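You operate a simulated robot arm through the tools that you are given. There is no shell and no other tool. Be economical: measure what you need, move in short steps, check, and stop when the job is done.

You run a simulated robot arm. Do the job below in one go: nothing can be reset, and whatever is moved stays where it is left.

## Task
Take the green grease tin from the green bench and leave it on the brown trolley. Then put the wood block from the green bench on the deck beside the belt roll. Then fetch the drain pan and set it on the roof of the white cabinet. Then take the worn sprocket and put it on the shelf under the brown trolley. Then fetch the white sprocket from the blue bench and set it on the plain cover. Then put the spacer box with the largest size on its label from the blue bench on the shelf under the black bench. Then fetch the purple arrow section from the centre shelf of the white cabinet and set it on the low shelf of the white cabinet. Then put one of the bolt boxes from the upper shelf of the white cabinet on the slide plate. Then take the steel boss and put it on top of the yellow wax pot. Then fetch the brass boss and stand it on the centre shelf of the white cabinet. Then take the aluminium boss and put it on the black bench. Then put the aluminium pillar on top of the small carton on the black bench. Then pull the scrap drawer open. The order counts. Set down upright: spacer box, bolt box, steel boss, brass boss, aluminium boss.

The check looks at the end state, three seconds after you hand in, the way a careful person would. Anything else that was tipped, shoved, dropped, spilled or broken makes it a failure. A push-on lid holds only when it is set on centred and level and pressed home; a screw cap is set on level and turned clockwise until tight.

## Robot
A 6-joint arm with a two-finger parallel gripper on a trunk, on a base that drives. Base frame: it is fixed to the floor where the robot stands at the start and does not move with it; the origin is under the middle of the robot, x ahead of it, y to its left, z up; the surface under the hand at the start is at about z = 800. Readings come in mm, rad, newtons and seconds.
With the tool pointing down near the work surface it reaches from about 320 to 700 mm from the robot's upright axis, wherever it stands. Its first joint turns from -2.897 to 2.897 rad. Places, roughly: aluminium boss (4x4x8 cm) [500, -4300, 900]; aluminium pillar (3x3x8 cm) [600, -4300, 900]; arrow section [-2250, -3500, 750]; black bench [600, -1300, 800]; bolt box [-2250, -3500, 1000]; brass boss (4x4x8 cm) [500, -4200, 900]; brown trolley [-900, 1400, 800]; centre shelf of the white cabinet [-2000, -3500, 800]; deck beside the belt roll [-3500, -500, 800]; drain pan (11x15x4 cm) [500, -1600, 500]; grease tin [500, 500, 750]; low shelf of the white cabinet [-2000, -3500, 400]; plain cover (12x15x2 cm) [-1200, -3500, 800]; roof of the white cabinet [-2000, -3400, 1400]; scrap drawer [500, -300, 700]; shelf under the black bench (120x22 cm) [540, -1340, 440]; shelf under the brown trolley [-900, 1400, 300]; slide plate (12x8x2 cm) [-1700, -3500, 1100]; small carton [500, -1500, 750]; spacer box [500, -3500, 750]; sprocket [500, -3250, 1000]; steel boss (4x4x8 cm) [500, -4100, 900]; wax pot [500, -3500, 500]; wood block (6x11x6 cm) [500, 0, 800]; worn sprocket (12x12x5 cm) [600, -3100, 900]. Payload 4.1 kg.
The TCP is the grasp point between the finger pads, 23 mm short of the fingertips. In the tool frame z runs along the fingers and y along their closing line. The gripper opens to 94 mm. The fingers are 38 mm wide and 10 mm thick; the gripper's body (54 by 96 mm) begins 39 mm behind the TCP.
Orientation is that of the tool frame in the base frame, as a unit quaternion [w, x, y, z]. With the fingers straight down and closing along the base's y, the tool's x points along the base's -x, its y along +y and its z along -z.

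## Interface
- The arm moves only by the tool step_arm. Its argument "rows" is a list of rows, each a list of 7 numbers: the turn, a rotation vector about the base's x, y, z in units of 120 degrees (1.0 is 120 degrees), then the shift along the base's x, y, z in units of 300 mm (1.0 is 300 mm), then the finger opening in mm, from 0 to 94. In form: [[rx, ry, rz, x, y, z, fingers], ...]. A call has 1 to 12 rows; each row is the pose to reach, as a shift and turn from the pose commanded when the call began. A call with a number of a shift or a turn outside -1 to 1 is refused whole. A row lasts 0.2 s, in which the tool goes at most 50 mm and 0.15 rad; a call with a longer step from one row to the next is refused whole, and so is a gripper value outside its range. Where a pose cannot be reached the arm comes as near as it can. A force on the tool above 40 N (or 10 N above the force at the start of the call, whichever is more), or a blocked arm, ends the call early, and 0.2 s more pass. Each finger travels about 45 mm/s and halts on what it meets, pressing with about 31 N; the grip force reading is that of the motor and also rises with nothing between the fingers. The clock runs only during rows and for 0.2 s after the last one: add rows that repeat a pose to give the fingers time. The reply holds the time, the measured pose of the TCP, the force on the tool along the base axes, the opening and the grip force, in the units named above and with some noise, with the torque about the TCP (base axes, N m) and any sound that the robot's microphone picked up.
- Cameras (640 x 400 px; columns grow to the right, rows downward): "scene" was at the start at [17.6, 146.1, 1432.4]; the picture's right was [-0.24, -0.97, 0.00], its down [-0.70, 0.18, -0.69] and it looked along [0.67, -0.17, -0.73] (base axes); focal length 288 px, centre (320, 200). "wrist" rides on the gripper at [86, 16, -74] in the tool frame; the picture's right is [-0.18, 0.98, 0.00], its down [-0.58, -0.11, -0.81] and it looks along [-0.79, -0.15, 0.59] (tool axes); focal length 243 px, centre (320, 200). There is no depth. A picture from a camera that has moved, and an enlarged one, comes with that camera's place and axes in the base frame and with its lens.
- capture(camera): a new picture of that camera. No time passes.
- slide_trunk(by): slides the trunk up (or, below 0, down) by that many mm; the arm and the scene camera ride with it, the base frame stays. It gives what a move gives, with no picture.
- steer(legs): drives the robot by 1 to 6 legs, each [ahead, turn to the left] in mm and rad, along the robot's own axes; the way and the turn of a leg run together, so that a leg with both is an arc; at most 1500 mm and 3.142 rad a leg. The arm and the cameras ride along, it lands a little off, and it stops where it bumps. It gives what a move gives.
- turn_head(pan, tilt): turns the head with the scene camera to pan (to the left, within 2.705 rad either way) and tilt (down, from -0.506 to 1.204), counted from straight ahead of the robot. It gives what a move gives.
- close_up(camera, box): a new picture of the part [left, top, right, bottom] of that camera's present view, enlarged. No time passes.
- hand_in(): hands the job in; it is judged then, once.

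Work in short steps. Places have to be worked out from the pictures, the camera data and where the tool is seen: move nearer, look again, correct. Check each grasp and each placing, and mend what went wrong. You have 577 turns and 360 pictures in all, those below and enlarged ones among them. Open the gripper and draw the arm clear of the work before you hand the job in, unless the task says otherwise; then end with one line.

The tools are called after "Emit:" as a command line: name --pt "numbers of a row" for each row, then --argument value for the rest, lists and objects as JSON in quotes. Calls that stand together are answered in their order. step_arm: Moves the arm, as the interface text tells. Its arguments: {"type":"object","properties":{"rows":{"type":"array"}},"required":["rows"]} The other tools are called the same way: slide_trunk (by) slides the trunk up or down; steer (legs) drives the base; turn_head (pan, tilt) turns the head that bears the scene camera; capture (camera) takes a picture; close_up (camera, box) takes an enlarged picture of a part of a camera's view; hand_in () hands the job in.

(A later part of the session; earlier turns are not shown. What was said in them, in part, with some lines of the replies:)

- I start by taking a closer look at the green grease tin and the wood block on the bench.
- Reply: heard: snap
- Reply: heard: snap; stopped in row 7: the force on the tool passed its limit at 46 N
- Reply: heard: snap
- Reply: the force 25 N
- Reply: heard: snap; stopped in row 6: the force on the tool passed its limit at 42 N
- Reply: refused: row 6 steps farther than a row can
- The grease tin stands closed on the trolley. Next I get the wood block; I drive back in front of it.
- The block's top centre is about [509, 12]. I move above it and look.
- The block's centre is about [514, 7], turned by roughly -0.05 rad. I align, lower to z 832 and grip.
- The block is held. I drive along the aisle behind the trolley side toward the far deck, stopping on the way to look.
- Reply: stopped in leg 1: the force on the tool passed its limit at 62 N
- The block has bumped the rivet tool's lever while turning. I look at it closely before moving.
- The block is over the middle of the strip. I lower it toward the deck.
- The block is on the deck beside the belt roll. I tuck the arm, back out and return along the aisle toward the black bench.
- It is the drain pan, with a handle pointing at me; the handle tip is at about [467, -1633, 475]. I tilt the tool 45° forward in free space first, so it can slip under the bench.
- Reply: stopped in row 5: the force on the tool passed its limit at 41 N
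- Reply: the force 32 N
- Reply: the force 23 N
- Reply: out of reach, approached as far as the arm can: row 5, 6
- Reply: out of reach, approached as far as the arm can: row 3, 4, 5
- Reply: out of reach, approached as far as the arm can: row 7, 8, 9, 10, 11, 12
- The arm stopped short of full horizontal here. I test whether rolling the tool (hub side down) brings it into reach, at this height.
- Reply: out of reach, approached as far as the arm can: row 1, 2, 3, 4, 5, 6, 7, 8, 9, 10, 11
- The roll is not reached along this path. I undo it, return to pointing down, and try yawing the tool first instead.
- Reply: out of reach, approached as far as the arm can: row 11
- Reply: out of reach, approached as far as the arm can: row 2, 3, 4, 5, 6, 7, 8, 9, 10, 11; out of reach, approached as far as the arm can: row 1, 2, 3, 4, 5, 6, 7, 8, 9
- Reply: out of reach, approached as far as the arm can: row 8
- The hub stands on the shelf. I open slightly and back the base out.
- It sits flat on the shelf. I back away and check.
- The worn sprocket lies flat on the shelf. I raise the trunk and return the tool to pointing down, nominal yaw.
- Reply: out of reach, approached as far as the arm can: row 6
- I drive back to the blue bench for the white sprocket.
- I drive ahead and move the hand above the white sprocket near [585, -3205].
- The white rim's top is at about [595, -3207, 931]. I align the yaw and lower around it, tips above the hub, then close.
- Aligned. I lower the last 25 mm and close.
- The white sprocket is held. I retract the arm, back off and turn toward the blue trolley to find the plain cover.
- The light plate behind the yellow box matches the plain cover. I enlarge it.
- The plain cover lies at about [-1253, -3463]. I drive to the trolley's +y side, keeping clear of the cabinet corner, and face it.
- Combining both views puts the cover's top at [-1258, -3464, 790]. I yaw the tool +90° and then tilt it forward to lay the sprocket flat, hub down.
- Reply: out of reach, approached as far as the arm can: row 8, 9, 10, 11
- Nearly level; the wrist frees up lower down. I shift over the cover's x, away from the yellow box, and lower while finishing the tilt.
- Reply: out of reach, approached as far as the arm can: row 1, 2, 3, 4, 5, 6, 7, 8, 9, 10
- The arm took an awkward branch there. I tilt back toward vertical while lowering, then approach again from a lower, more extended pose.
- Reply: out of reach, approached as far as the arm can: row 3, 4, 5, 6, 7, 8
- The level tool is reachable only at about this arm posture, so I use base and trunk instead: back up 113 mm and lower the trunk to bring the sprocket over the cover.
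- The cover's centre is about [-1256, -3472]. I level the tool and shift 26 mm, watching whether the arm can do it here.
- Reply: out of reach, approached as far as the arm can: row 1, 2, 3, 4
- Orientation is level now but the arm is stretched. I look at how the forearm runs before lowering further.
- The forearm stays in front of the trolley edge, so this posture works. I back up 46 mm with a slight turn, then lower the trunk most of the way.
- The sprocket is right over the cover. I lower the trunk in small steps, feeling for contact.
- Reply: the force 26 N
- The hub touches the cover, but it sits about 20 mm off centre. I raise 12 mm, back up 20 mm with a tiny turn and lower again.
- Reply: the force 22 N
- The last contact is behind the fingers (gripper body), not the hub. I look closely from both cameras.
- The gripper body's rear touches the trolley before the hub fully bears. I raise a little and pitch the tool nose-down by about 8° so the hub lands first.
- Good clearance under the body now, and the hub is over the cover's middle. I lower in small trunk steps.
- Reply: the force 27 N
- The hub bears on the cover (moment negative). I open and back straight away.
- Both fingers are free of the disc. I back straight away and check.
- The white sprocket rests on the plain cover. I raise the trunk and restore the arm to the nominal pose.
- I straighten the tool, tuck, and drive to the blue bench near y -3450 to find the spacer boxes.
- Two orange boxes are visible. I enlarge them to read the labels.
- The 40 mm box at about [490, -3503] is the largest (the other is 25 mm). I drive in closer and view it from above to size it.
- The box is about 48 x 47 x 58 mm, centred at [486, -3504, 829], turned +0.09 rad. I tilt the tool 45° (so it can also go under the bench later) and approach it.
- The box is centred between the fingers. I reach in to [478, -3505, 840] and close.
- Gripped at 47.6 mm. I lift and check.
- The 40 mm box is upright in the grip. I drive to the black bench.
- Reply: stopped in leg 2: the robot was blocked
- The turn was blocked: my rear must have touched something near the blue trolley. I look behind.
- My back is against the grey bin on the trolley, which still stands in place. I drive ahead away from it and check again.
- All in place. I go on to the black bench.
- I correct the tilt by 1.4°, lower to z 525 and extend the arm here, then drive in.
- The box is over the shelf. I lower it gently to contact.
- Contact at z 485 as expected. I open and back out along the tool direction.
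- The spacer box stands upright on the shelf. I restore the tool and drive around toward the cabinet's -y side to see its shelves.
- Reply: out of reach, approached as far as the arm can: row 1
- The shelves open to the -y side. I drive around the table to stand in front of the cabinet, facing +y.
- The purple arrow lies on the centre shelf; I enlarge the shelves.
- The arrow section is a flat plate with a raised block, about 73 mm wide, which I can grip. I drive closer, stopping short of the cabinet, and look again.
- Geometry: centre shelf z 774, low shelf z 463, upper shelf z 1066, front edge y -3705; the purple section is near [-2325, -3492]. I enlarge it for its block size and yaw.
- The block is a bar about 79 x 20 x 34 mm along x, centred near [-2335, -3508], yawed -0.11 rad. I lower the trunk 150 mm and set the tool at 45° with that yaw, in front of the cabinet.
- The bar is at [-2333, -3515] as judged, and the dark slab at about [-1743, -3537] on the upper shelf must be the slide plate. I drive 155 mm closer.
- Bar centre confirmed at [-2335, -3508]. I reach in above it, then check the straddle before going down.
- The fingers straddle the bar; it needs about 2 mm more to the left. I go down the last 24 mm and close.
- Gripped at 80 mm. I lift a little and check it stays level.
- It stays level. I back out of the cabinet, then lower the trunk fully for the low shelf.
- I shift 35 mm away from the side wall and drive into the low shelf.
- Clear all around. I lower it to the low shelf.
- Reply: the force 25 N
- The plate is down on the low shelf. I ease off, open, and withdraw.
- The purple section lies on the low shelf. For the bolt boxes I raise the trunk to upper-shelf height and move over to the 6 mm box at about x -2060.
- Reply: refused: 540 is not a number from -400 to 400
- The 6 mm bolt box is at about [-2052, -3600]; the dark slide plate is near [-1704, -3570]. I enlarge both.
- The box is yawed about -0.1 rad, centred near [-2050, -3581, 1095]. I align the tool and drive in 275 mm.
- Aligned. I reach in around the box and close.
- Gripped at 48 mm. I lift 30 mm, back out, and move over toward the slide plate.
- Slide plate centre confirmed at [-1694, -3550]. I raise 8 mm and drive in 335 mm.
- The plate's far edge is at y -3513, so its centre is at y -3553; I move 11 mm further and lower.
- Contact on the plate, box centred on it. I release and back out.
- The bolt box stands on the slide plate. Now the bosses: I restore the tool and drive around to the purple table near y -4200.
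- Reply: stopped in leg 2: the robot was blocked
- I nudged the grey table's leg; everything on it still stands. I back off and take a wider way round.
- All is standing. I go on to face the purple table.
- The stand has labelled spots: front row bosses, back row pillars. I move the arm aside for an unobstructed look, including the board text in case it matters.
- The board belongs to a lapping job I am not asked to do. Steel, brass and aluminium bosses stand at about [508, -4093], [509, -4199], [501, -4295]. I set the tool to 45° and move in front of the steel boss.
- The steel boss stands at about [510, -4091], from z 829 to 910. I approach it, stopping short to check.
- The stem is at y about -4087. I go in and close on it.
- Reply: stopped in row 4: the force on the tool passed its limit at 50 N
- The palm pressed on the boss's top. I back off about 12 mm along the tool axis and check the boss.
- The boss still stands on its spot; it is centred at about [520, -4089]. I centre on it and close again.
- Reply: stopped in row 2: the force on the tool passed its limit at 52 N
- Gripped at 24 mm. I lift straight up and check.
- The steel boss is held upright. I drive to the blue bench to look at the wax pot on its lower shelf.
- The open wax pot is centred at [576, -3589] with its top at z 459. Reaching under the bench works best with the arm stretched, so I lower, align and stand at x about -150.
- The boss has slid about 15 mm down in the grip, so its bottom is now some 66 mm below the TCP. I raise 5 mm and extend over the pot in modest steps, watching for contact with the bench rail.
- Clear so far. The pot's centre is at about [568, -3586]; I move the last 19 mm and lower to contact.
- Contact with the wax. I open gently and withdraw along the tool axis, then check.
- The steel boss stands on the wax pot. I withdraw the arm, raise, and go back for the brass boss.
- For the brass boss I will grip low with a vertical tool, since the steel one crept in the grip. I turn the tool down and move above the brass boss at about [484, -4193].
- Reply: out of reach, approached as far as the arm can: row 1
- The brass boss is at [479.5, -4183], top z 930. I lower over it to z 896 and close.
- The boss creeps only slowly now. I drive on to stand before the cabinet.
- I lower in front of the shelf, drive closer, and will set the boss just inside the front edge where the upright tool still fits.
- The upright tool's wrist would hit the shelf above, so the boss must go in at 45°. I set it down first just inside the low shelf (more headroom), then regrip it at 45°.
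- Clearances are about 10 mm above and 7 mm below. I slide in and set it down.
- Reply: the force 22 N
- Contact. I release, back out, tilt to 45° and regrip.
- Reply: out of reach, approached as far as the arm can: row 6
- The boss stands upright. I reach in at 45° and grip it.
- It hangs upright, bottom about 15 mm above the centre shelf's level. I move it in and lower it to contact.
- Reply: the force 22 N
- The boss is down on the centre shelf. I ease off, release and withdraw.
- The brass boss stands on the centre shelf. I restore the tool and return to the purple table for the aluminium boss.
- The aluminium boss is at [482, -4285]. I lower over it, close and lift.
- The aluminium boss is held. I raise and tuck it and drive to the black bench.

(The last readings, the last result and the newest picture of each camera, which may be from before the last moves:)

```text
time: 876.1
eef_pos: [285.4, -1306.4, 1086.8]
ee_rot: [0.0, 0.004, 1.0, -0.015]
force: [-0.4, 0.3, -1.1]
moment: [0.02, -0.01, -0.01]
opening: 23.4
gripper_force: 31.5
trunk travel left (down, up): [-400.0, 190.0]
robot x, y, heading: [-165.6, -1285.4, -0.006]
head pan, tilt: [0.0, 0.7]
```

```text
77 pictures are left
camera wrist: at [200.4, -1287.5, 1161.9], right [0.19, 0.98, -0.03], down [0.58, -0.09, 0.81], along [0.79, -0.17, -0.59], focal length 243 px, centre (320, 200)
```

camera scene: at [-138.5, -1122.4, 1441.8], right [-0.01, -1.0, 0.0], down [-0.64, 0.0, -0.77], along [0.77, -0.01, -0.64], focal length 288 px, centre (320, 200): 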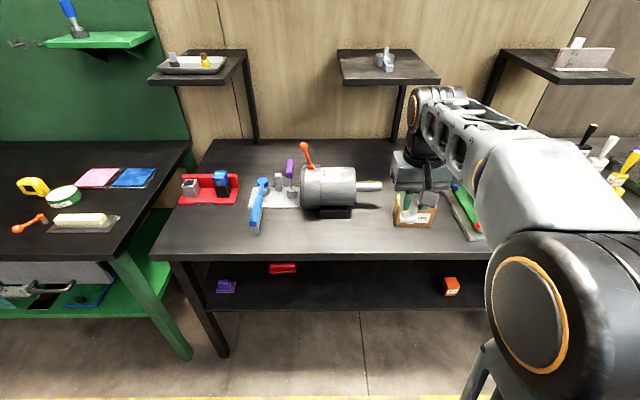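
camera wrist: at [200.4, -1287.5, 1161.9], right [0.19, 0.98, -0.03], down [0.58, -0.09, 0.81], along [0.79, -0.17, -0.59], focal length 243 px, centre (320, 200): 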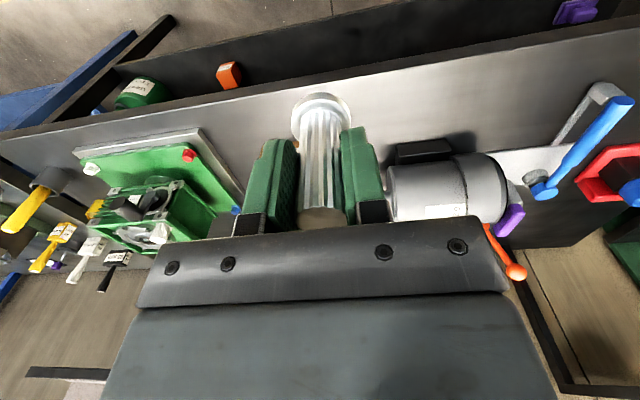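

The spot [455, -1290] in front of the motor is free. I drive in and lower the boss there.

Emit:
steer --legs '[[100, 0.008]]'

Emit:
step_arm --pt "0 0 0 0.1 0.02 -0.12 15" --pt "0 0 0 0.2 0.04 -0.25 15" --pt "0 0 0 0.23 0.05 -0.4 15" --pt "0 0 0 0.23 0.05 -0.55 15" --pt "0 0 0 0.23 0.05 -0.7 15" --pt "0 0 0 0.23 0.05 -0.74 15"

Emit:
capture --camera "wrist"

```text
time: 877.3
eef_pos: [388.5, -1302.9, 1086.8]
ee_rot: [0.0, 0.001, 1.0, -0.014]
force: [-0.2, 0.5, -1.1]
moment: [0.01, 0.01, 0.0]
opening: 23.5
gripper_force: 31.5
trunk travel left (down, up): [-400.0, 190.0]
robot x, y, heading: [-62.5, -1286.5, 0.0]
head pan, tilt: [0.0, 0.7]
```

```text
time: 878.7
eef_pos: [458.4, -1286.8, 864.4]
ee_rot: [0.0, 0.001, 1.0, -0.013]
force: [0.3, -0.8, -1.5]
moment: [0.01, 0.01, 0.02]
opening: 23.5
gripper_force: 30.9
trunk travel left (down, up): [-400.0, 190.0]
robot x, y, heading: [-59.2, -1285.7, 0.002]
head pan, tilt: [0.0, 0.7]
```

```text
76 pictures are left
camera wrist: at [371.5, -1268.5, 939.9], right [0.19, 0.98, -0.03], down [0.58, -0.09, 0.81], along [0.79, -0.17, -0.59], focal length 243 px, centre (320, 200)
```

wrist: 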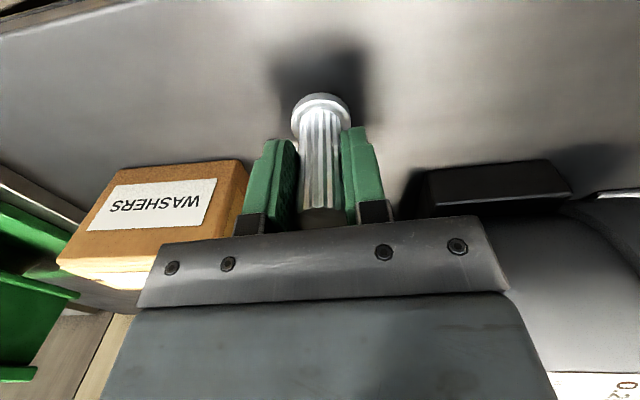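

Emit:
step_arm --pt "0 0 0 0 0 -0.012 15" --pt "0 0 0 0 0 -0.024 15" --pt "0 0 0 0 0 -0.034 15"

Emit:
step_arm --pt "0 0 0 0 0 -0.008 15" --pt "0 0 0 0 0 -0.016 15"

```text
time: 879.5
eef_pos: [459.2, -1288.0, 854.9]
ee_rot: [0.0, 0.002, 1.0, -0.014]
force: [-0.9, 0.7, 1.6]
moment: [0.03, 0.05, 0.02]
opening: 23.6
gripper_force: 31.2
trunk travel left (down, up): [-400.0, 190.0]
robot x, y, heading: [-63.1, -1288.0, -0.002]
head pan, tilt: [0.0, 0.7]
```

```text
time: 880.1
eef_pos: [458.0, -1288.4, 852.9]
ee_rot: [0.003, 0.001, 1.0, -0.014]
force: [0.2, 1.9, 22.3]
moment: [0.44, -0.14, -0.01]
opening: 23.7
gripper_force: 31.2
trunk travel left (down, up): [-400.0, 190.0]
robot x, y, heading: [-59.0, -1289.2, 0.002]
head pan, tilt: [0.0, 0.7]
```

Contact. I release and rise straight up, then check it and the carton.

Emit:
step_arm --pt "0 0 0 0 0 0.01 15" --pt "0 0 0 0 0 0.01 30" --pt "0 0 0 0 0 0.01 45" --pt "0 0 0 0 0 0.01 56" --pt "0 0 0 0 0 0.1 56" --pt "0 0 0 0 0 0.25 56" --pt "0 0 0 0 0 0.4 56" --pt "0 0 0 -0.1 0 0.5 56" --pt "0 0 0 -0.2 0 0.6 56"

Emit:
capture --camera "wrist"

Emit:
close_up --camera "scene" --box '[300, 150, 480, 270]'

```text
time: 882.1
eef_pos: [395.4, -1288.3, 1030.9]
ee_rot: [-0.001, 0.001, 1.0, -0.014]
force: [-0.4, 0.2, 0.5]
moment: [0.0, -0.02, 0.0]
opening: 55.9
gripper_force: 0.0
trunk travel left (down, up): [-400.0, 190.0]
robot x, y, heading: [-64.2, -1288.7, 0.002]
head pan, tilt: [0.0, 0.7]
```

```text
75 pictures are left
camera wrist: at [310.5, -1270.0, 1106.2], right [0.19, 0.98, -0.03], down [0.58, -0.09, 0.81], along [0.79, -0.17, -0.59], focal length 243 px, centre (320, 200)
```

wrist: 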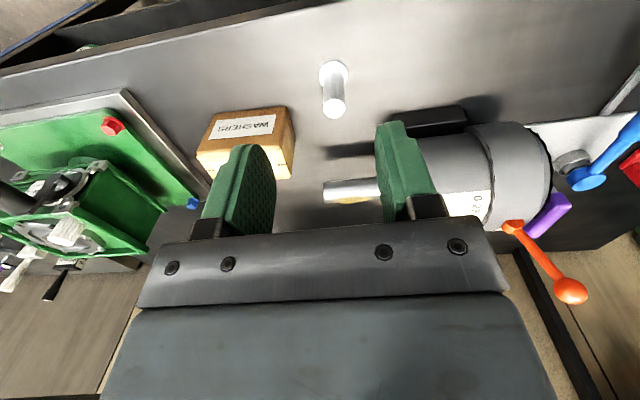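

```text
3.33 times, centred on (390, 210) of scene
camera zoom: at [-37.7, -1122.5, 1441.7], right [0.0, -1.0, 0.0], down [-0.64, 0.0, -0.77], along [0.77, 0.0, -0.64], focal length 959 px, centre (87, 167)
```

zoom: 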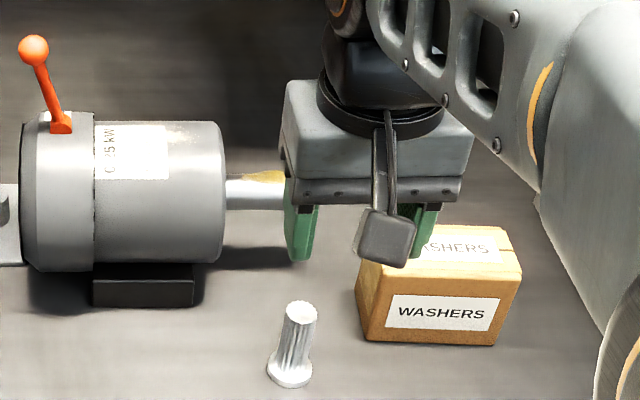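

The aluminium boss stands on the bench; the carton's top is at about [520, -1417, 877]. I go back for the aluminium pillar.

Emit:
step_arm --pt "0 0 0 0 0 0.1 60" --pt "0 0 0 0 0 0.2 60"

Emit:
steer --legs '[[-150, 0], [0, -1.571], [1500, 0], [1460, 0], [0, 1.571]]'

Emit:
steer --legs '[[160, 0]]'

Emit:
capture --camera "wrist"

```text
time: 882.7
eef_pos: [396.7, -1288.2, 1091.0]
ee_rot: [0.0, 0.001, 1.0, -0.014]
force: [-0.7, -0.2, 0.4]
moment: [0.03, -0.01, -0.01]
opening: 60.0
gripper_force: 0.0
trunk travel left (down, up): [-400.0, 190.0]
robot x, y, heading: [-63.9, -1285.9, -0.0]
head pan, tilt: [0.0, 0.7]
```

```text
time: 905.6
eef_pos: [304.0, -4223.6, 1090.0]
ee_rot: [0.001, -0.032, 0.999, -0.014]
force: [-0.3, -0.1, 0.3]
moment: [-0.01, -0.02, 0.0]
opening: 59.8
gripper_force: 0.1
trunk travel left (down, up): [-400.0, 190.0]
robot x, y, heading: [-155.4, -4254.3, 0.066]
head pan, tilt: [0.0, 0.7]
```

```text
time: 907.1
eef_pos: [464.9, -4213.1, 1089.5]
ee_rot: [0.001, -0.034, 0.999, -0.014]
force: [0.1, -0.5, 0.3]
moment: [-0.01, 0.03, 0.01]
opening: 60.3
gripper_force: 0.1
trunk travel left (down, up): [-400.0, 190.0]
robot x, y, heading: [6.9, -4245.0, 0.071]
head pan, tilt: [0.0, 0.7]
```

```text
73 pictures are left
camera wrist: at [377.8, -4201.3, 1165.5], right [0.12, 0.99, -0.03], down [0.59, -0.05, 0.81], along [0.8, -0.11, -0.59], focal length 243 px, centre (320, 200)
```

wrist: 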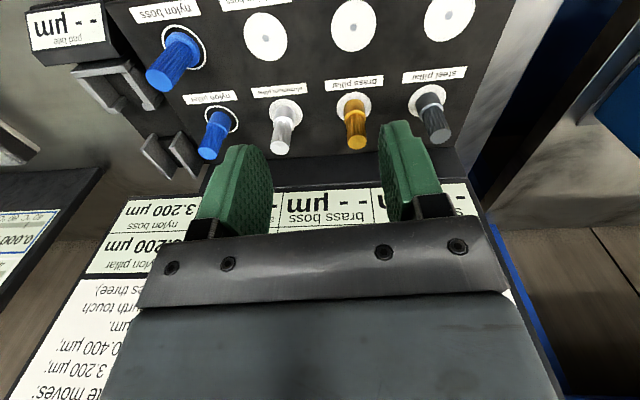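

The aluminium pillar is at about [576, -4283]. I move above it, check, lower and grip.

Emit:
step_arm --pt "0 0 0 0.1 -0.08 -0.05 60" --pt "0 0 0 0.2 -0.15 -0.12 60" --pt "0 0 0 0.3 -0.2 -0.2 60" --pt "0 0 0 0.365 -0.235 -0.28 60" --pt "0 0 0 0.365 -0.235 -0.38 60"

Emit:
capture --camera "wrist"

```text
time: 908.3
eef_pos: [574.7, -4282.3, 976.5]
ee_rot: [0.0, -0.034, 0.999, -0.015]
force: [0.3, -0.2, -1.5]
moment: [-0.01, 0.0, -0.03]
opening: 60.1
gripper_force: 0.0
trunk travel left (down, up): [-400.0, 190.0]
robot x, y, heading: [2.1, -4241.1, 0.066]
head pan, tilt: [0.0, 0.7]
```

```text
72 pictures are left
camera wrist: at [487.4, -4270.5, 1051.3], right [0.12, 0.99, -0.03], down [0.59, -0.05, 0.81], along [0.8, -0.11, -0.59], focal length 243 px, centre (320, 200)
```

wrist: 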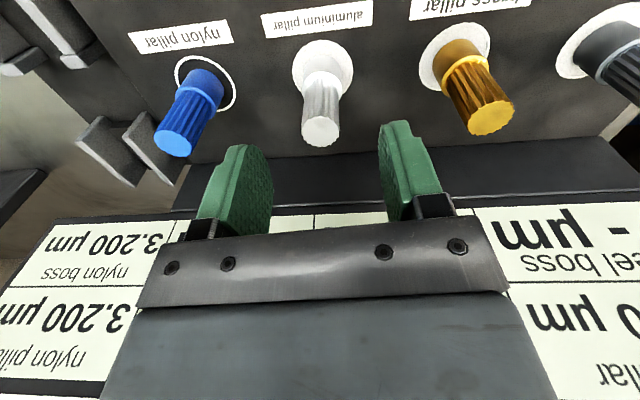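

Emit:
step_arm --pt "0 0 0 0.023 -0.007 -0.1 60" --pt "0 0 0 0.023 -0.007 -0.2 60" --pt "0 0 0 0.023 -0.007 -0.262 60" --pt "0 0 0 0.023 -0.007 -0.262 45" --pt "0 0 0 0.023 -0.007 -0.262 30" --pt "0 0 0 0.023 -0.007 -0.262 15" --pt "0 0 0 0.023 -0.007 -0.262 15" --pt "0 0 0 0.023 -0.007 -0.22 15" --pt "0 0 0 0.023 -0.007 -0.1 15" --pt "0 0 0 0.023 -0.007 0.05 15"

Emit:
capture --camera "wrist"

```text
time: 910.5
eef_pos: [581.3, -4283.9, 992.2]
ee_rot: [0.0, -0.033, 0.999, -0.014]
force: [-0.6, -0.4, -1.3]
moment: [0.01, 0.02, -0.02]
opening: 28.7
gripper_force: 31.1
trunk travel left (down, up): [-400.0, 190.0]
robot x, y, heading: [6.0, -4245.0, 0.07]
head pan, tilt: [0.0, 0.7]
```

```text
71 pictures are left
camera wrist: at [494.2, -4273.0, 1067.8], right [0.12, 0.99, -0.03], down [0.59, -0.05, 0.81], along [0.8, -0.11, -0.59], focal length 243 px, centre (320, 200)
```

wrist: 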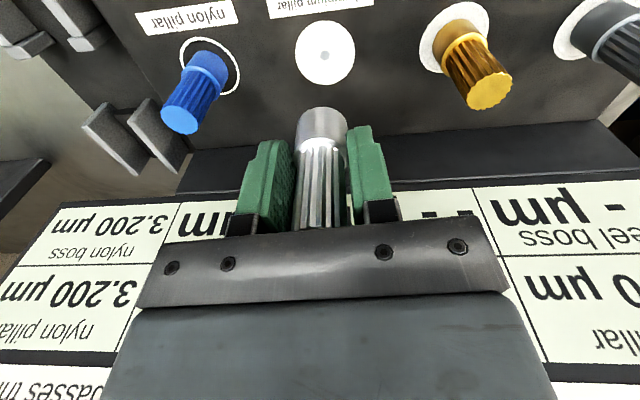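

The pillar is held. I raise, tuck, and drive back to the black bench in front of the carton.

Emit:
step_arm --pt "0 0 0 -0.05 0 0.12 15" --pt "0 0 0 -0.15 0.02 0.24 15" --pt "0 0 0 -0.28 0.04 0.3 15" --pt "0 0 0 -0.4 0.05 0.32 15" --pt "0 0 0 -0.5 0.05 0.32 15"

Emit:
steer --legs '[[-210, 0], [0, 1.5], [1500, 0], [1330, 0], [0, -1.571]]'

Emit:
capture --camera "wrist"

Emit:
capture --camera "scene"

```text
time: 911.7
eef_pos: [431.9, -4270.5, 1086.8]
ee_rot: [0.001, -0.033, 0.999, -0.013]
force: [-0.3, -0.2, -1.2]
moment: [0.01, 0.02, 0.01]
opening: 28.9
gripper_force: 31.3
trunk travel left (down, up): [-400.0, 190.0]
robot x, y, heading: [3.4, -4242.8, 0.068]
head pan, tilt: [0.0, 0.7]
```

```text
time: 934.0
eef_pos: [297.2, -1534.1, 1088.4]
ee_rot: [-0.001, 0.035, 0.999, -0.014]
force: [0.5, 0.0, -0.3]
moment: [0.01, 0.01, -0.02]
opening: 28.8
gripper_force: 30.7
trunk travel left (down, up): [-400.0, 190.0]
robot x, y, heading: [-121.3, -1448.6, -0.069]
head pan, tilt: [0.0, 0.7]
```

```text
70 pictures are left
camera wrist: at [211.5, -1509.3, 1163.3], right [0.25, 0.97, -0.03], down [0.57, -0.13, 0.81], along [0.78, -0.22, -0.59], focal length 243 px, centre (320, 200)
```

wrist: 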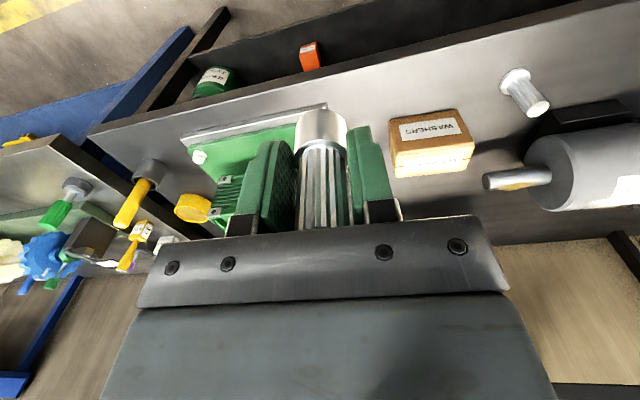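

```text
69 pictures are left
camera scene: at [-86.6, -1285.5, 1441.8], right [-0.07, -1.0, 0.0], down [-0.64, 0.04, -0.76], along [0.76, -0.05, -0.64], focal length 288 px, centre (320, 200)
```

scene: 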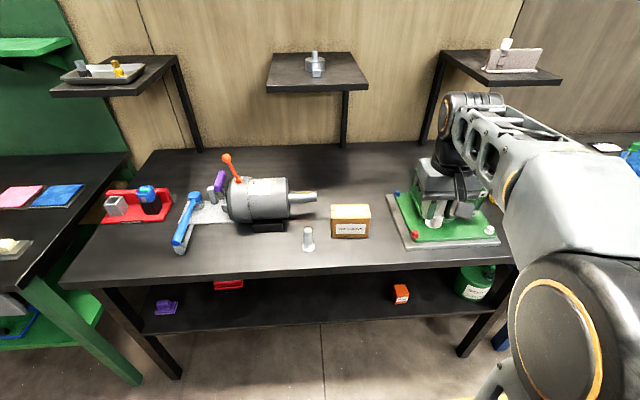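

I enlarge the carton for its exact place.

Emit:
close_up --camera "scene" --box '[310, 190, 390, 250]'

Emit:
close_up --camera "wrist" --box '[370, 90, 490, 190]'

```text
6.67 times, centred on (350, 220) of scene
camera zoom: at [-86.6, -1285.5, 1441.8], right [-0.07, -1.0, 0.0], down [-0.64, 0.04, -0.76], along [0.76, -0.05, -0.64], focal length 1917 px, centre (120, 67)
```

zoom: 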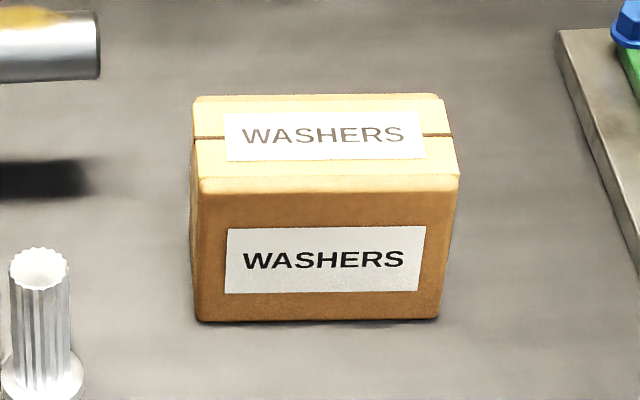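

```text
4.00 times, centred on (430, 140) of wrist
camera zoom: at [211.5, -1509.3, 1163.3], right [0.25, 0.97, -0.03], down [0.57, -0.13, 0.81], along [0.78, -0.22, -0.59], focal length 970 px, centre (-120, 440)
```

zoom: 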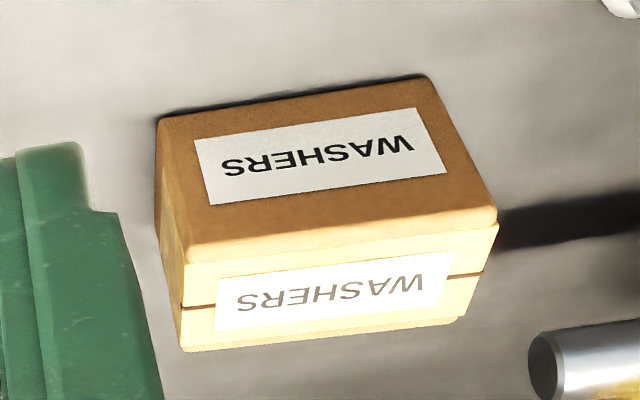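

The carton's top centre is [519, -1415, 885]. I drive in and bring the pillar over it.

Emit:
steer --legs '[[0, 0.069], [70, 0]]'

Emit:
step_arm --pt "0 0 0 0.1 0.1 0 15" --pt "0 0 0 0.2 0.2 0 15" --pt "0 0 0 0.32 0.28 0 15" --pt "0 0 0 0.45 0.3 -0.05 15" --pt "0 0 0 0.47 0.3 -0.2 15" --pt "0 0 0 0.47 0.3 -0.3 15"

Emit:
capture --camera "wrist"

Emit:
close_up --camera "scene" --box '[310, 130, 450, 250]'

```text
time: 935.5
eef_pos: [373.9, -1504.0, 1088.2]
ee_rot: [0.001, 0.001, 1.0, -0.015]
force: [0.7, 0.5, -0.7]
moment: [0.03, 0.02, 0.03]
opening: 28.8
gripper_force: 31.3
trunk travel left (down, up): [-400.0, 190.0]
robot x, y, heading: [-47.8, -1453.1, -0.005]
head pan, tilt: [0.0, 0.7]
```

```text
time: 936.9
eef_pos: [516.2, -1413.9, 994.2]
ee_rot: [0.0, 0.002, 1.0, -0.014]
force: [0.9, 0.0, -0.4]
moment: [0.01, -0.03, 0.0]
opening: 28.6
gripper_force: 31.5
trunk travel left (down, up): [-400.0, 190.0]
robot x, y, heading: [-51.4, -1447.8, -0.002]
head pan, tilt: [0.0, 0.7]
```

```text
66 pictures are left
camera wrist: at [429.7, -1395.2, 1069.8], right [0.19, 0.98, -0.03], down [0.58, -0.09, 0.81], along [0.79, -0.17, -0.59], focal length 243 px, centre (320, 200)
```

wrist: 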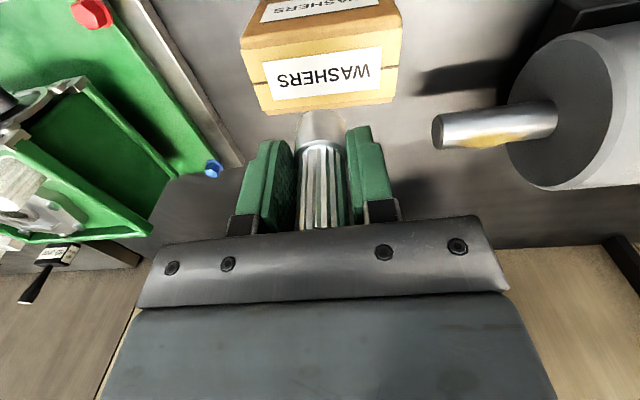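

```text
3.33 times, centred on (380, 190) of scene
camera zoom: at [-25.5, -1283.3, 1441.8], right [0.0, -1.0, 0.0], down [-0.64, 0.0, -0.76], along [0.76, 0.0, -0.64], focal length 959 px, centre (120, 233)
```

zoom: 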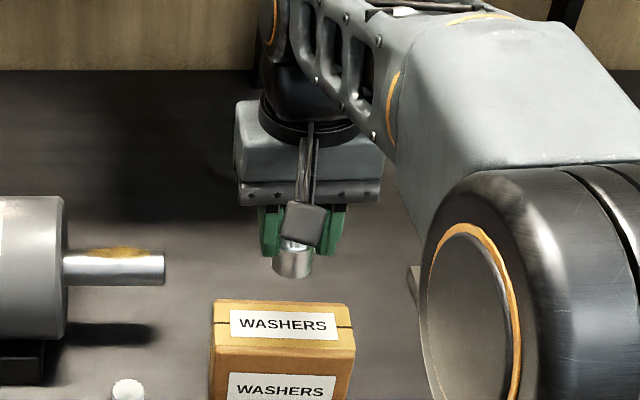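

Aligned over the carton's centre. I lower to contact.

Emit:
step_arm --pt "0 0 0 0.008 0 -0.08 15" --pt "0 0 0 0.008 0 -0.15 15" --pt "0 0 0 0.008 0 -0.18 15"

Emit:
step_arm --pt "0 0 0 0 0 -0.008 15" --pt "0 0 0 0 0 -0.016 15" --pt "0 0 0 0 0 -0.024 15"

```text
time: 937.7
eef_pos: [517.3, -1413.8, 941.0]
ee_rot: [0.0, 0.002, 1.0, -0.014]
force: [0.6, 0.2, -0.9]
moment: [0.03, 0.04, 0.0]
opening: 28.7
gripper_force: 31.0
trunk travel left (down, up): [-400.0, 190.0]
robot x, y, heading: [-49.2, -1447.2, -0.0]
head pan, tilt: [0.0, 0.7]
```

```text
time: 938.5
eef_pos: [517.4, -1413.6, 935.6]
ee_rot: [0.0, 0.0, 1.0, -0.014]
force: [-0.4, 0.1, -1.0]
moment: [-0.01, 0.0, -0.01]
opening: 28.8
gripper_force: 30.8
trunk travel left (down, up): [-400.0, 190.0]
robot x, y, heading: [-52.3, -1451.5, -0.003]
head pan, tilt: [0.0, 0.7]
```

Emit:
step_arm --pt "0 0 0 0 0 -0.007 15" --pt "0 0 0 0 0 -0.014 15"

Emit:
step_arm --pt "0 0 0 0 0 -0.007 15" --pt "0 0 0 0 0 -0.014 15"

Emit:
capture --camera "wrist"

```text
time: 939.1
eef_pos: [516.9, -1414.7, 931.3]
ee_rot: [0.001, 0.0, 1.0, -0.014]
force: [0.0, -0.2, -1.2]
moment: [0.0, 0.03, -0.02]
opening: 28.5
gripper_force: 30.9
trunk travel left (down, up): [-400.0, 190.0]
robot x, y, heading: [-49.3, -1447.5, -0.004]
head pan, tilt: [0.0, 0.7]
```

```text
time: 939.7
eef_pos: [517.5, -1415.0, 930.7]
ee_rot: [0.003, 0.001, 1.0, -0.014]
force: [1.3, -0.9, 18.7]
moment: [0.03, 0.03, 0.06]
opening: 28.7
gripper_force: 30.9
trunk travel left (down, up): [-400.0, 190.0]
robot x, y, heading: [-52.4, -1450.3, 0.005]
head pan, tilt: [0.0, 0.7]
```

```text
64 pictures are left
camera wrist: at [430.1, -1396.6, 1005.2], right [0.19, 0.98, -0.03], down [0.58, -0.09, 0.81], along [0.8, -0.17, -0.58], focal length 243 px, centre (320, 200)
```

wrist: 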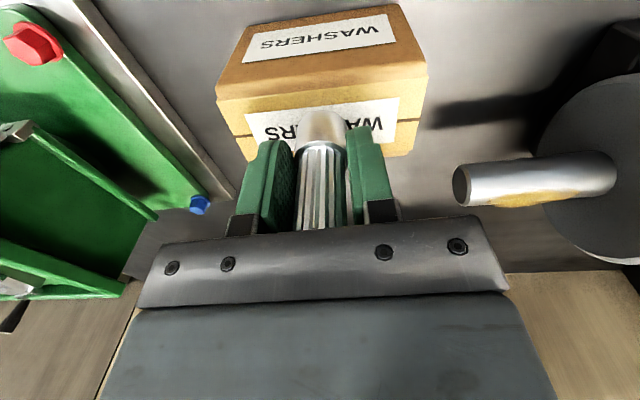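

The pillar stands on the carton. I release slowly and rise straight up.

Emit:
step_arm --pt "0 0 0 0 0 0.01 20" --pt "0 0 0 0 0 0.01 35" --pt "0 0 0 0 0 0.01 48" --pt "0 0 0 0 0 0.01 58" --pt "0 0 0 0 0 0.1 58" --pt "0 0 0 0 0 0.22 58" --pt "0 0 0 0 0 0.36 58" --pt "0 0 0 0 0 0.5 58" --pt "0 0 0 -0.1 0 0.55 58" --pt "0 0 0 -0.22 0 0.6 58"

Emit:
close_up --camera "scene" --box '[290, 130, 450, 270]'

```text
time: 941.9
eef_pos: [451.3, -1417.0, 1107.0]
ee_rot: [-0.001, 0.002, 1.0, -0.014]
force: [-0.5, -0.5, 0.5]
moment: [0.01, -0.01, 0.01]
opening: 57.9
gripper_force: 0.0
trunk travel left (down, up): [-400.0, 190.0]
robot x, y, heading: [-47.4, -1448.8, 0.0]
head pan, tilt: [0.0, 0.7]
```

```text
2.86 times, centred on (370, 200) of scene
camera zoom: at [-25.9, -1283.4, 1441.8], right [0.0, -1.0, 0.0], down [-0.64, 0.0, -0.77], along [0.77, 0.0, -0.64], focal length 822 px, centre (177, 200)
```

zoom: 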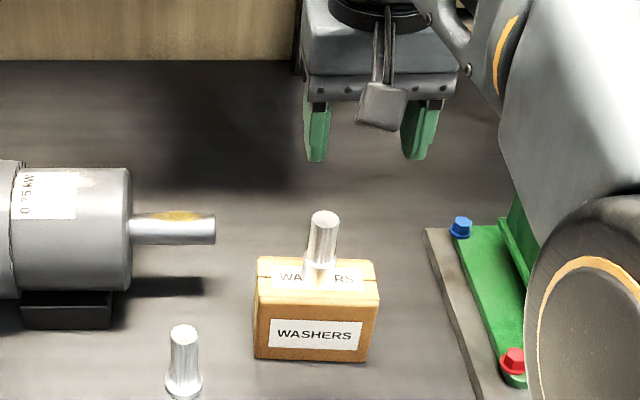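

The pillar stands on the carton. Last, the scrap drawer: I drive to the green bench near y -300 and look under its top.

Emit:
steer --legs '[[-300, 0], [0, 1.571], [1150, 0], [0, -1.571]]'

Emit:
slide_trunk --by -300

Emit:
turn_head --pan -0.1 --tilt 0.5

Emit:
capture --camera "scene"

```text
time: 957.0
eef_pos: [129.9, -262.1, 1107.7]
ee_rot: [0.0, -0.013, 1.0, -0.014]
force: [0.0, -0.1, 0.1]
moment: [0.01, -0.06, 0.03]
opening: 58.1
gripper_force: 0.0
trunk travel left (down, up): [-400.0, 190.0]
robot x, y, heading: [-372.9, -306.6, 0.025]
head pan, tilt: [0.0, 0.7]
```

```text
time: 960.0
eef_pos: [130.5, -262.2, 807.7]
ee_rot: [0.0, -0.013, 1.0, -0.014]
force: [1.0, 0.5, -0.8]
moment: [0.03, 0.01, 0.0]
opening: 57.9
gripper_force: 0.1
trunk travel left (down, up): [-100.0, 490.0]
robot x, y, heading: [-369.4, -309.4, 0.03]
head pan, tilt: [0.0, 0.7]
```

```text
time: 960.8
eef_pos: [130.4, -262.1, 807.0]
ee_rot: [0.0, -0.013, 1.0, -0.014]
force: [0.4, 0.3, 0.3]
moment: [0.01, 0.03, -0.01]
opening: 57.8
gripper_force: 0.1
trunk travel left (down, up): [-100.0, 490.0]
robot x, y, heading: [-369.2, -310.2, 0.025]
head pan, tilt: [-0.099, 0.499]
```

```text
62 pictures are left
camera scene: at [-344.2, -151.8, 1159.4], right [-0.07, -1.0, 0.0], down [-0.48, 0.03, -0.88], along [0.88, -0.06, -0.48], focal length 288 px, centre (320, 200)
```

scene: 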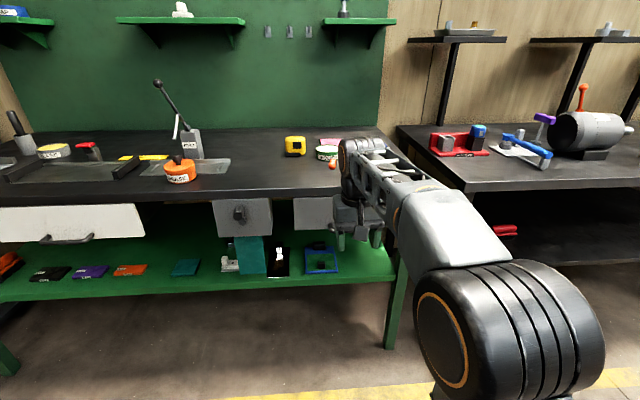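

A grey drawer sits partly behind my arm. I move the arm to the right and look again.

Emit:
step_arm --pt "0 0 0 -0.03 -0.16 0 58" --pt "0 0 0 -0.06 -0.32 0 58" --pt "0 0 0 -0.12 -0.48 0 58" --pt "0 0 0 -0.2 -0.62 0 58" --pt "0 0 0 -0.28 -0.75 0 58"

Emit:
close_up --camera "scene" --box '[190, 170, 430, 310]'

```text
refused: row 3 steps farther than a row can; nothing moved
```

```text
2.67 times, centred on (310, 240) of scene
camera zoom: at [-344.2, -151.8, 1159.4], right [-0.07, -1.0, 0.0], down [-0.48, 0.03, -0.88], along [0.88, -0.06, -0.48], focal length 767 px, centre (347, 93)
```

zoom: 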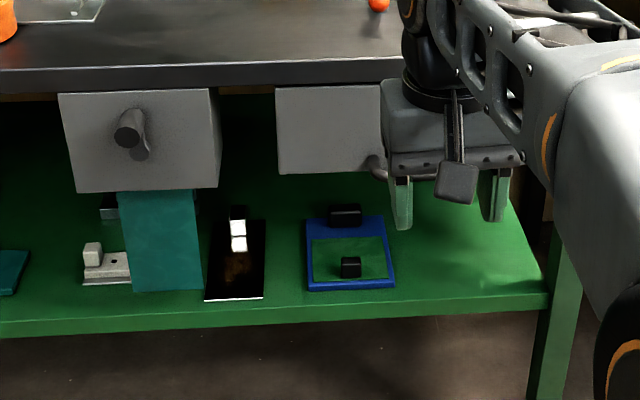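

Emit:
step_arm --pt "0 0 0 -0.03 -0.15 0 58" --pt "0 0 0 -0.06 -0.3 0 58" --pt "0 0 0 -0.1 -0.45 0 58" --pt "0 0 0 -0.15 -0.58 0 58" --pt "0 0 0 -0.22 -0.7 0 58" --pt "0 0 0 -0.28 -0.82 0 58"

Emit:
close_up --camera "scene" --box '[190, 170, 430, 310]'

```text
time: 962.2
eef_pos: [45.4, -509.0, 806.8]
ee_rot: [0.0, -0.013, 1.0, -0.014]
force: [0.0, -0.3, -0.1]
moment: [0.01, 0.02, -0.03]
opening: 57.9
gripper_force: 0.0
trunk travel left (down, up): [-100.0, 490.0]
robot x, y, heading: [-371.5, -309.8, 0.03]
head pan, tilt: [-0.099, 0.499]
```

```text
2.67 times, centred on (310, 240) of scene
camera zoom: at [-344.1, -151.6, 1159.5], right [-0.07, -1.0, 0.0], down [-0.48, 0.03, -0.88], along [0.88, -0.06, -0.48], focal length 767 px, centre (347, 93)
```

zoom: 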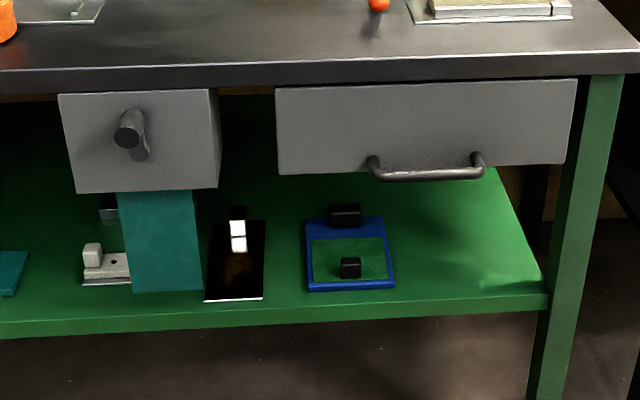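

The drawer with the bar handle at about [350, -292, 672] is the scrap drawer. I turn the tool 90° about vertical so one finger can go behind the bar, and look with the wrist camera.

Emit:
step_arm --pt "0 0 0.065 0.03 0.08 0 80" --pt "0 0 0.13 0.06 0.16 0 90" --pt "0 0 0.195 0.09 0.24 0 94" --pt "0 0 0.26 0.12 0.32 0 94" --pt "0 0 0.325 0.15 0.4 0 94" --pt "0 0 0.39 0.18 0.48 0 94" --pt "0 0 0.455 0.2 0.56 0 94" --pt "0 0 0.52 0.22 0.62 0 94" --pt "0 0 0.585 0.24 0.68 0 94" --pt "0 0 0.65 0.25 0.72 0 94" --pt "0 0 0.7 0.25 0.72 0 94" --pt "0 0 0.74 0.25 0.72 0 94"

Emit:
capture --camera "wrist"

Emit:
capture --camera "scene"

```text
time: 964.8
eef_pos: [121.7, -291.8, 807.7]
ee_rot: [-0.009, 0.71, -0.704, 0.01]
force: [-1.0, 0.8, 1.0]
moment: [0.01, -0.01, -0.03]
opening: 94.1
gripper_force: 0.2
trunk travel left (down, up): [-100.0, 490.0]
robot x, y, heading: [-370.4, -311.4, 0.024]
head pan, tilt: [-0.099, 0.499]
```

```text
59 pictures are left
camera wrist: at [103.8, -378.6, 882.6], right [-0.98, 0.18, -0.03], down [0.08, 0.58, 0.81], along [0.16, 0.79, -0.59], focal length 243 px, centre (320, 200)
```

wrist: 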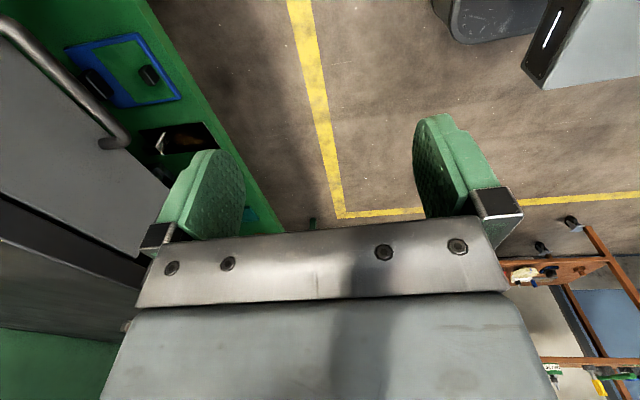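

```text
58 pictures are left
camera scene: at [-344.2, -151.8, 1159.5], right [-0.07, -1.0, 0.0], down [-0.48, 0.03, -0.88], along [0.88, -0.06, -0.48], focal length 288 px, centre (320, 200)
```

scene: 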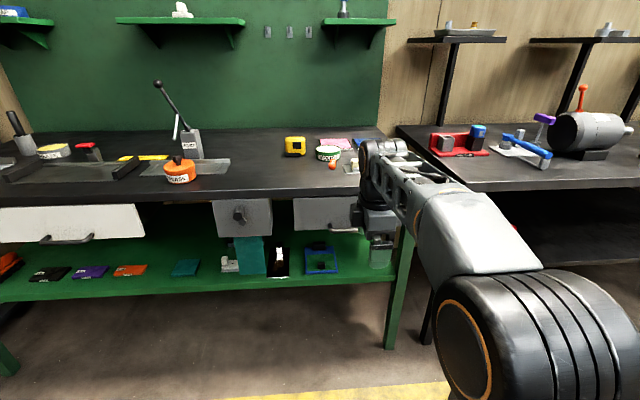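

I drive nearer, keeping the hand short of the bench edge, and look at the bar again.

Emit:
steer --legs '[[0, -0.025], [165, 0]]'

Emit:
step_arm --pt "0 0 0 0 0.01 -0.08 94" --pt "0 0 0 0 0.02 -0.16 94" --pt "0 0 0 0 0.02 -0.22 94"

Emit:
capture --camera "wrist"

Emit:
close_up --camera "scene" --box '[240, 170, 440, 330]'

```text
time: 966.6
eef_pos: [286.7, -303.8, 808.2]
ee_rot: [0.01, -0.7, 0.714, -0.01]
force: [-0.2, 0.7, -0.2]
moment: [0.03, 0.0, -0.02]
opening: 94.0
gripper_force: 0.1
trunk travel left (down, up): [-100.0, 490.0]
robot x, y, heading: [-208.3, -310.3, 0.001]
head pan, tilt: [-0.099, 0.499]
```

```text
time: 967.4
eef_pos: [287.0, -298.1, 740.1]
ee_rot: [0.01, -0.7, 0.714, -0.01]
force: [-0.1, 0.2, 0.0]
moment: [0.0, -0.03, 0.02]
opening: 93.9
gripper_force: 0.1
trunk travel left (down, up): [-100.0, 490.0]
robot x, y, heading: [-209.4, -310.5, 0.005]
head pan, tilt: [-0.099, 0.499]
```

```text
57 pictures are left
camera wrist: at [266.7, -384.2, 815.9], right [-0.98, 0.2, -0.03], down [0.1, 0.58, 0.81], along [0.18, 0.79, -0.59], focal length 243 px, centre (320, 200)
```

wrist: 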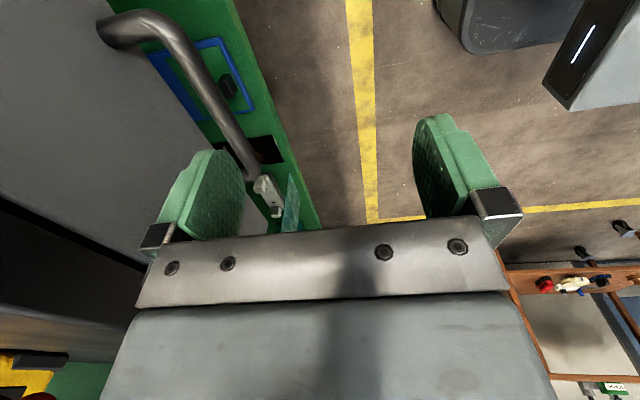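

```text
2.50 times, centred on (340, 250) of scene
camera zoom: at [-175.3, -152.2, 1159.5], right [-0.1, -1.0, 0.0], down [-0.48, 0.05, -0.88], along [0.87, -0.09, -0.48], focal length 719 px, centre (270, 75)
```

zoom: 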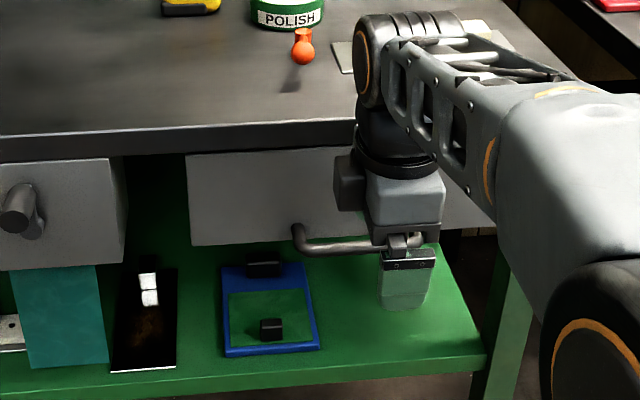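

The bar is at x about 357, z 674, with roughly 23 mm behind it. I go to z 709, move in so the inner finger is above that gap, and check.

Emit:
step_arm --pt "0 0 0 0 0.01 -0.06 94" --pt "0 0 0 0 0.02 -0.103 94" --pt "0 0 0 0.06 0.02 -0.103 94" --pt "0 0 0 0.11 0.02 -0.103 94"

Emit:
capture --camera "wrist"

Emit:
close_up --camera "scene" --box '[300, 190, 420, 290]'

```text
time: 968.4
eef_pos: [320.9, -291.8, 709.6]
ee_rot: [0.01, -0.7, 0.714, -0.01]
force: [-0.7, 0.1, 0.9]
moment: [-0.03, 0.01, 0.0]
opening: 94.1
gripper_force: 0.1
trunk travel left (down, up): [-100.0, 490.0]
robot x, y, heading: [-206.6, -309.2, -0.0]
head pan, tilt: [-0.099, 0.499]
```

```text
55 pictures are left
camera wrist: at [299.7, -378.7, 784.7], right [-0.98, 0.2, -0.03], down [0.1, 0.58, 0.81], along [0.18, 0.79, -0.59], focal length 243 px, centre (320, 200)
```

wrist: 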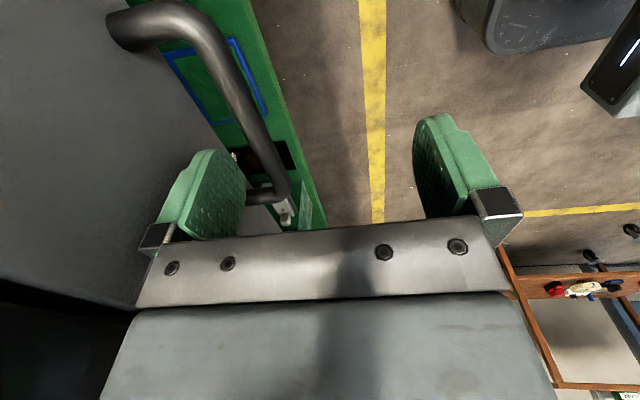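

```text
4.00 times, centred on (360, 240) of scene
camera zoom: at [-175.3, -152.2, 1159.5], right [-0.1, -1.0, 0.0], down [-0.48, 0.05, -0.88], along [0.87, -0.09, -0.48], focal length 1150 px, centre (160, 40)
```

zoom: 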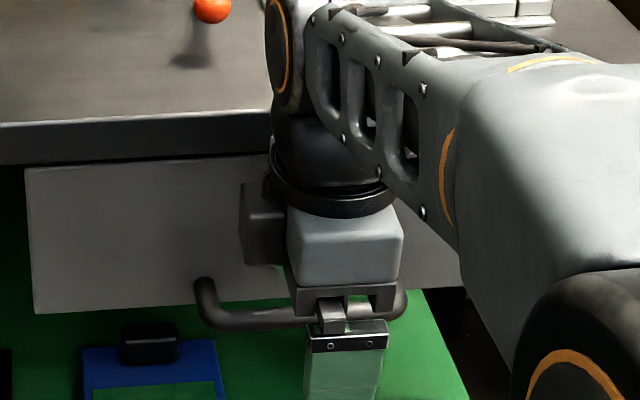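

The inner finger is right behind the bar. I lower it into the gap.

Emit:
step_arm --pt "0 0 0 0.004 0 -0.03 94" --pt "0 0 0 0.004 0 -0.06 94" --pt "0 0 0 0.004 0 -0.09 94" --pt "0 0 0 0.004 0 -0.11 94"

Emit:
capture --camera "wrist"

```text
time: 969.4
eef_pos: [320.8, -293.1, 677.2]
ee_rot: [0.009, -0.7, 0.714, -0.01]
force: [0.7, 0.0, 0.0]
moment: [0.02, -0.02, -0.03]
opening: 93.9
gripper_force: 0.1
trunk travel left (down, up): [-100.0, 490.0]
robot x, y, heading: [-205.7, -309.9, 0.003]
head pan, tilt: [-0.099, 0.499]
```

```text
53 pictures are left
camera wrist: at [300.9, -378.3, 752.5], right [-0.98, 0.2, -0.03], down [0.1, 0.58, 0.81], along [0.18, 0.79, -0.59], focal length 243 px, centre (320, 200)
```

wrist: 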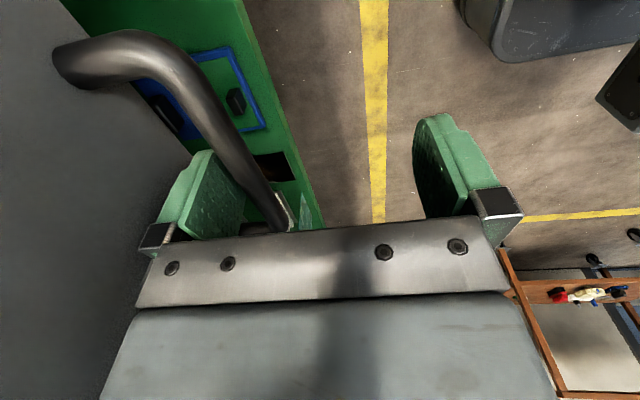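

The finger is hooked behind the bar. I pull straight toward me.

Emit:
step_arm --pt "0 0 0 -0.03 0 0 94" --pt "0 0 0 -0.07 0 0 94" --pt "0 0 0 -0.11 0 0 94" --pt "0 0 0 -0.15 0 0 94" --pt "0 0 0 -0.2 0 0 94" --pt "0 0 0 -0.25 0 0 94"

Emit:
capture --camera "scene"

```text
time: 970.8
eef_pos: [245.0, -292.5, 678.1]
ee_rot: [0.01, -0.701, 0.713, -0.009]
force: [0.6, -0.6, 0.1]
moment: [-0.06, -0.01, -0.02]
opening: 94.2
gripper_force: 0.1
trunk travel left (down, up): [-100.0, 490.0]
robot x, y, heading: [-204.1, -308.6, 0.004]
head pan, tilt: [-0.099, 0.499]
```

```text
52 pictures are left
camera scene: at [-175.1, -152.2, 1159.5], right [-0.1, -1.0, 0.0], down [-0.48, 0.05, -0.88], along [0.87, -0.09, -0.48], focal length 288 px, centre (320, 200)
```

scene: 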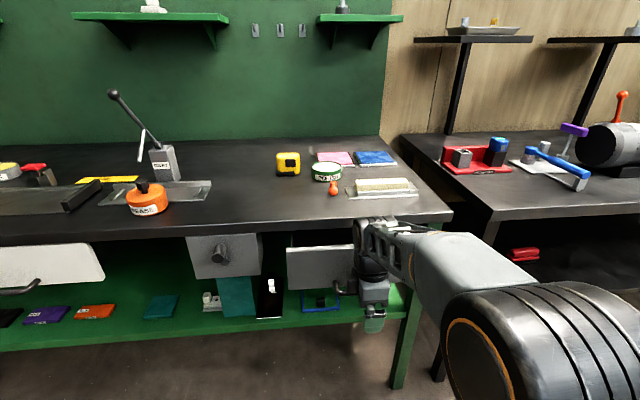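

It slides out easily. I pull further.

Emit:
step_arm --pt "0 0 0 -0.06 0 0 94" --pt "0 0 0 -0.12 0 0 94" --pt "0 0 0 -0.18 0 0 94" --pt "0 0 0 -0.24 0 0 94"

Emit:
steer --legs '[[-90, 0]]'

Emit:
capture --camera "scene"

```text
time: 971.8
eef_pos: [174.0, -291.2, 678.3]
ee_rot: [0.009, -0.701, 0.713, -0.01]
force: [-0.3, -0.2, 0.4]
moment: [-0.01, -0.02, -0.01]
opening: 93.8
gripper_force: 0.1
trunk travel left (down, up): [-100.0, 490.0]
robot x, y, heading: [-206.9, -305.2, 0.002]
head pan, tilt: [-0.099, 0.499]
```

```text
time: 972.9
eef_pos: [84.5, -290.6, 677.8]
ee_rot: [0.01, -0.701, 0.713, -0.01]
force: [0.4, 1.6, -0.7]
moment: [-0.05, 0.02, 0.03]
opening: 93.7
gripper_force: 0.1
trunk travel left (down, up): [-100.0, 490.0]
robot x, y, heading: [-297.7, -310.8, 0.003]
head pan, tilt: [-0.099, 0.499]
```

```text
51 pictures are left
camera scene: at [-265.7, -152.4, 1159.5], right [-0.09, -1.0, 0.0], down [-0.48, 0.05, -0.88], along [0.87, -0.08, -0.48], focal length 288 px, centre (320, 200)
```

scene: 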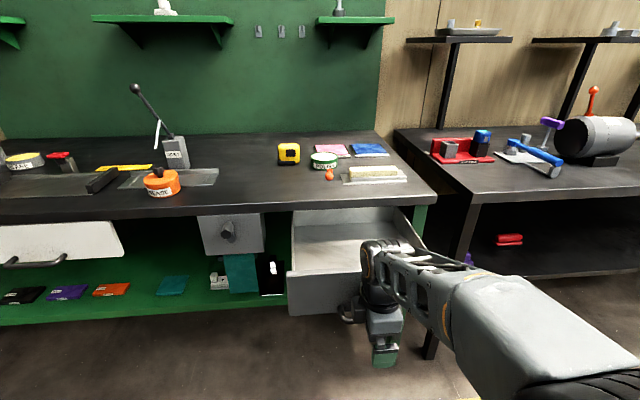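

The drawer is well open (about 230 mm). I ease forward, lift the finger out from behind the bar and withdraw.

Emit:
step_arm --pt "0 0 0 0.015 0 0 94" --pt "0 0 0 0.015 0 0.08 94" --pt "0 0 0 0.015 0 0.2 94" --pt "0 0 0 0.015 0 0.35 94" --pt "0 0 0 0 0 0.5 94" --pt "0 0 0 0 0 0.65 94"

Emit:
steer --legs '[[-250, 0]]'

Emit:
capture --camera "scene"

```text
time: 974.3
eef_pos: [83.1, -291.9, 875.2]
ee_rot: [0.009, -0.701, 0.713, -0.009]
force: [0.3, 0.4, -0.2]
moment: [0.01, 0.03, -0.01]
opening: 93.9
gripper_force: 0.1
trunk travel left (down, up): [-100.0, 490.0]
robot x, y, heading: [-295.1, -313.7, 0.006]
head pan, tilt: [-0.099, 0.499]
```

```text
time: 976.1
eef_pos: [-165.5, -292.5, 873.5]
ee_rot: [0.01, -0.7, 0.714, -0.01]
force: [0.6, 0.4, -1.0]
moment: [0.01, -0.02, 0.02]
opening: 94.2
gripper_force: 0.2
trunk travel left (down, up): [-100.0, 490.0]
robot x, y, heading: [-545.1, -313.5, 0.006]
head pan, tilt: [-0.099, 0.499]
```

```text
50 pictures are left
camera scene: at [-515.2, -153.5, 1159.5], right [-0.1, -1.0, 0.0], down [-0.48, 0.05, -0.88], along [0.87, -0.08, -0.48], focal length 288 px, centre (320, 200)
```

scene: 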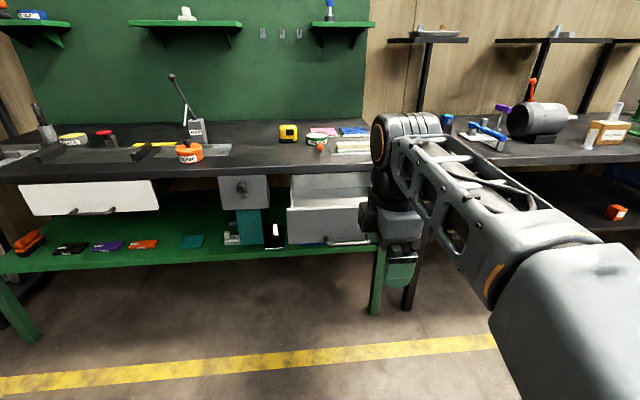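

Everything is placed, the drawer stands open, the gripper is open and the arm is clear of the work. I hand in.

Emit:
hand_in

```text
The job is handed in.
```

All 13 steps were done in order and the job is handed in; I saw each item in place after setting it down, the scrap drawer is open by about 230 mm, and the arm is clear with the gripper open. Along the way the robot bumped the rivet tool's lever, the grey bin on the blue trolley and the grey table, and pressed on the steel boss while gripping it. All of them still looked in place and upright afterwards. The grease tin's lid came off when I lifted it and I pressed it back on until it snapped.
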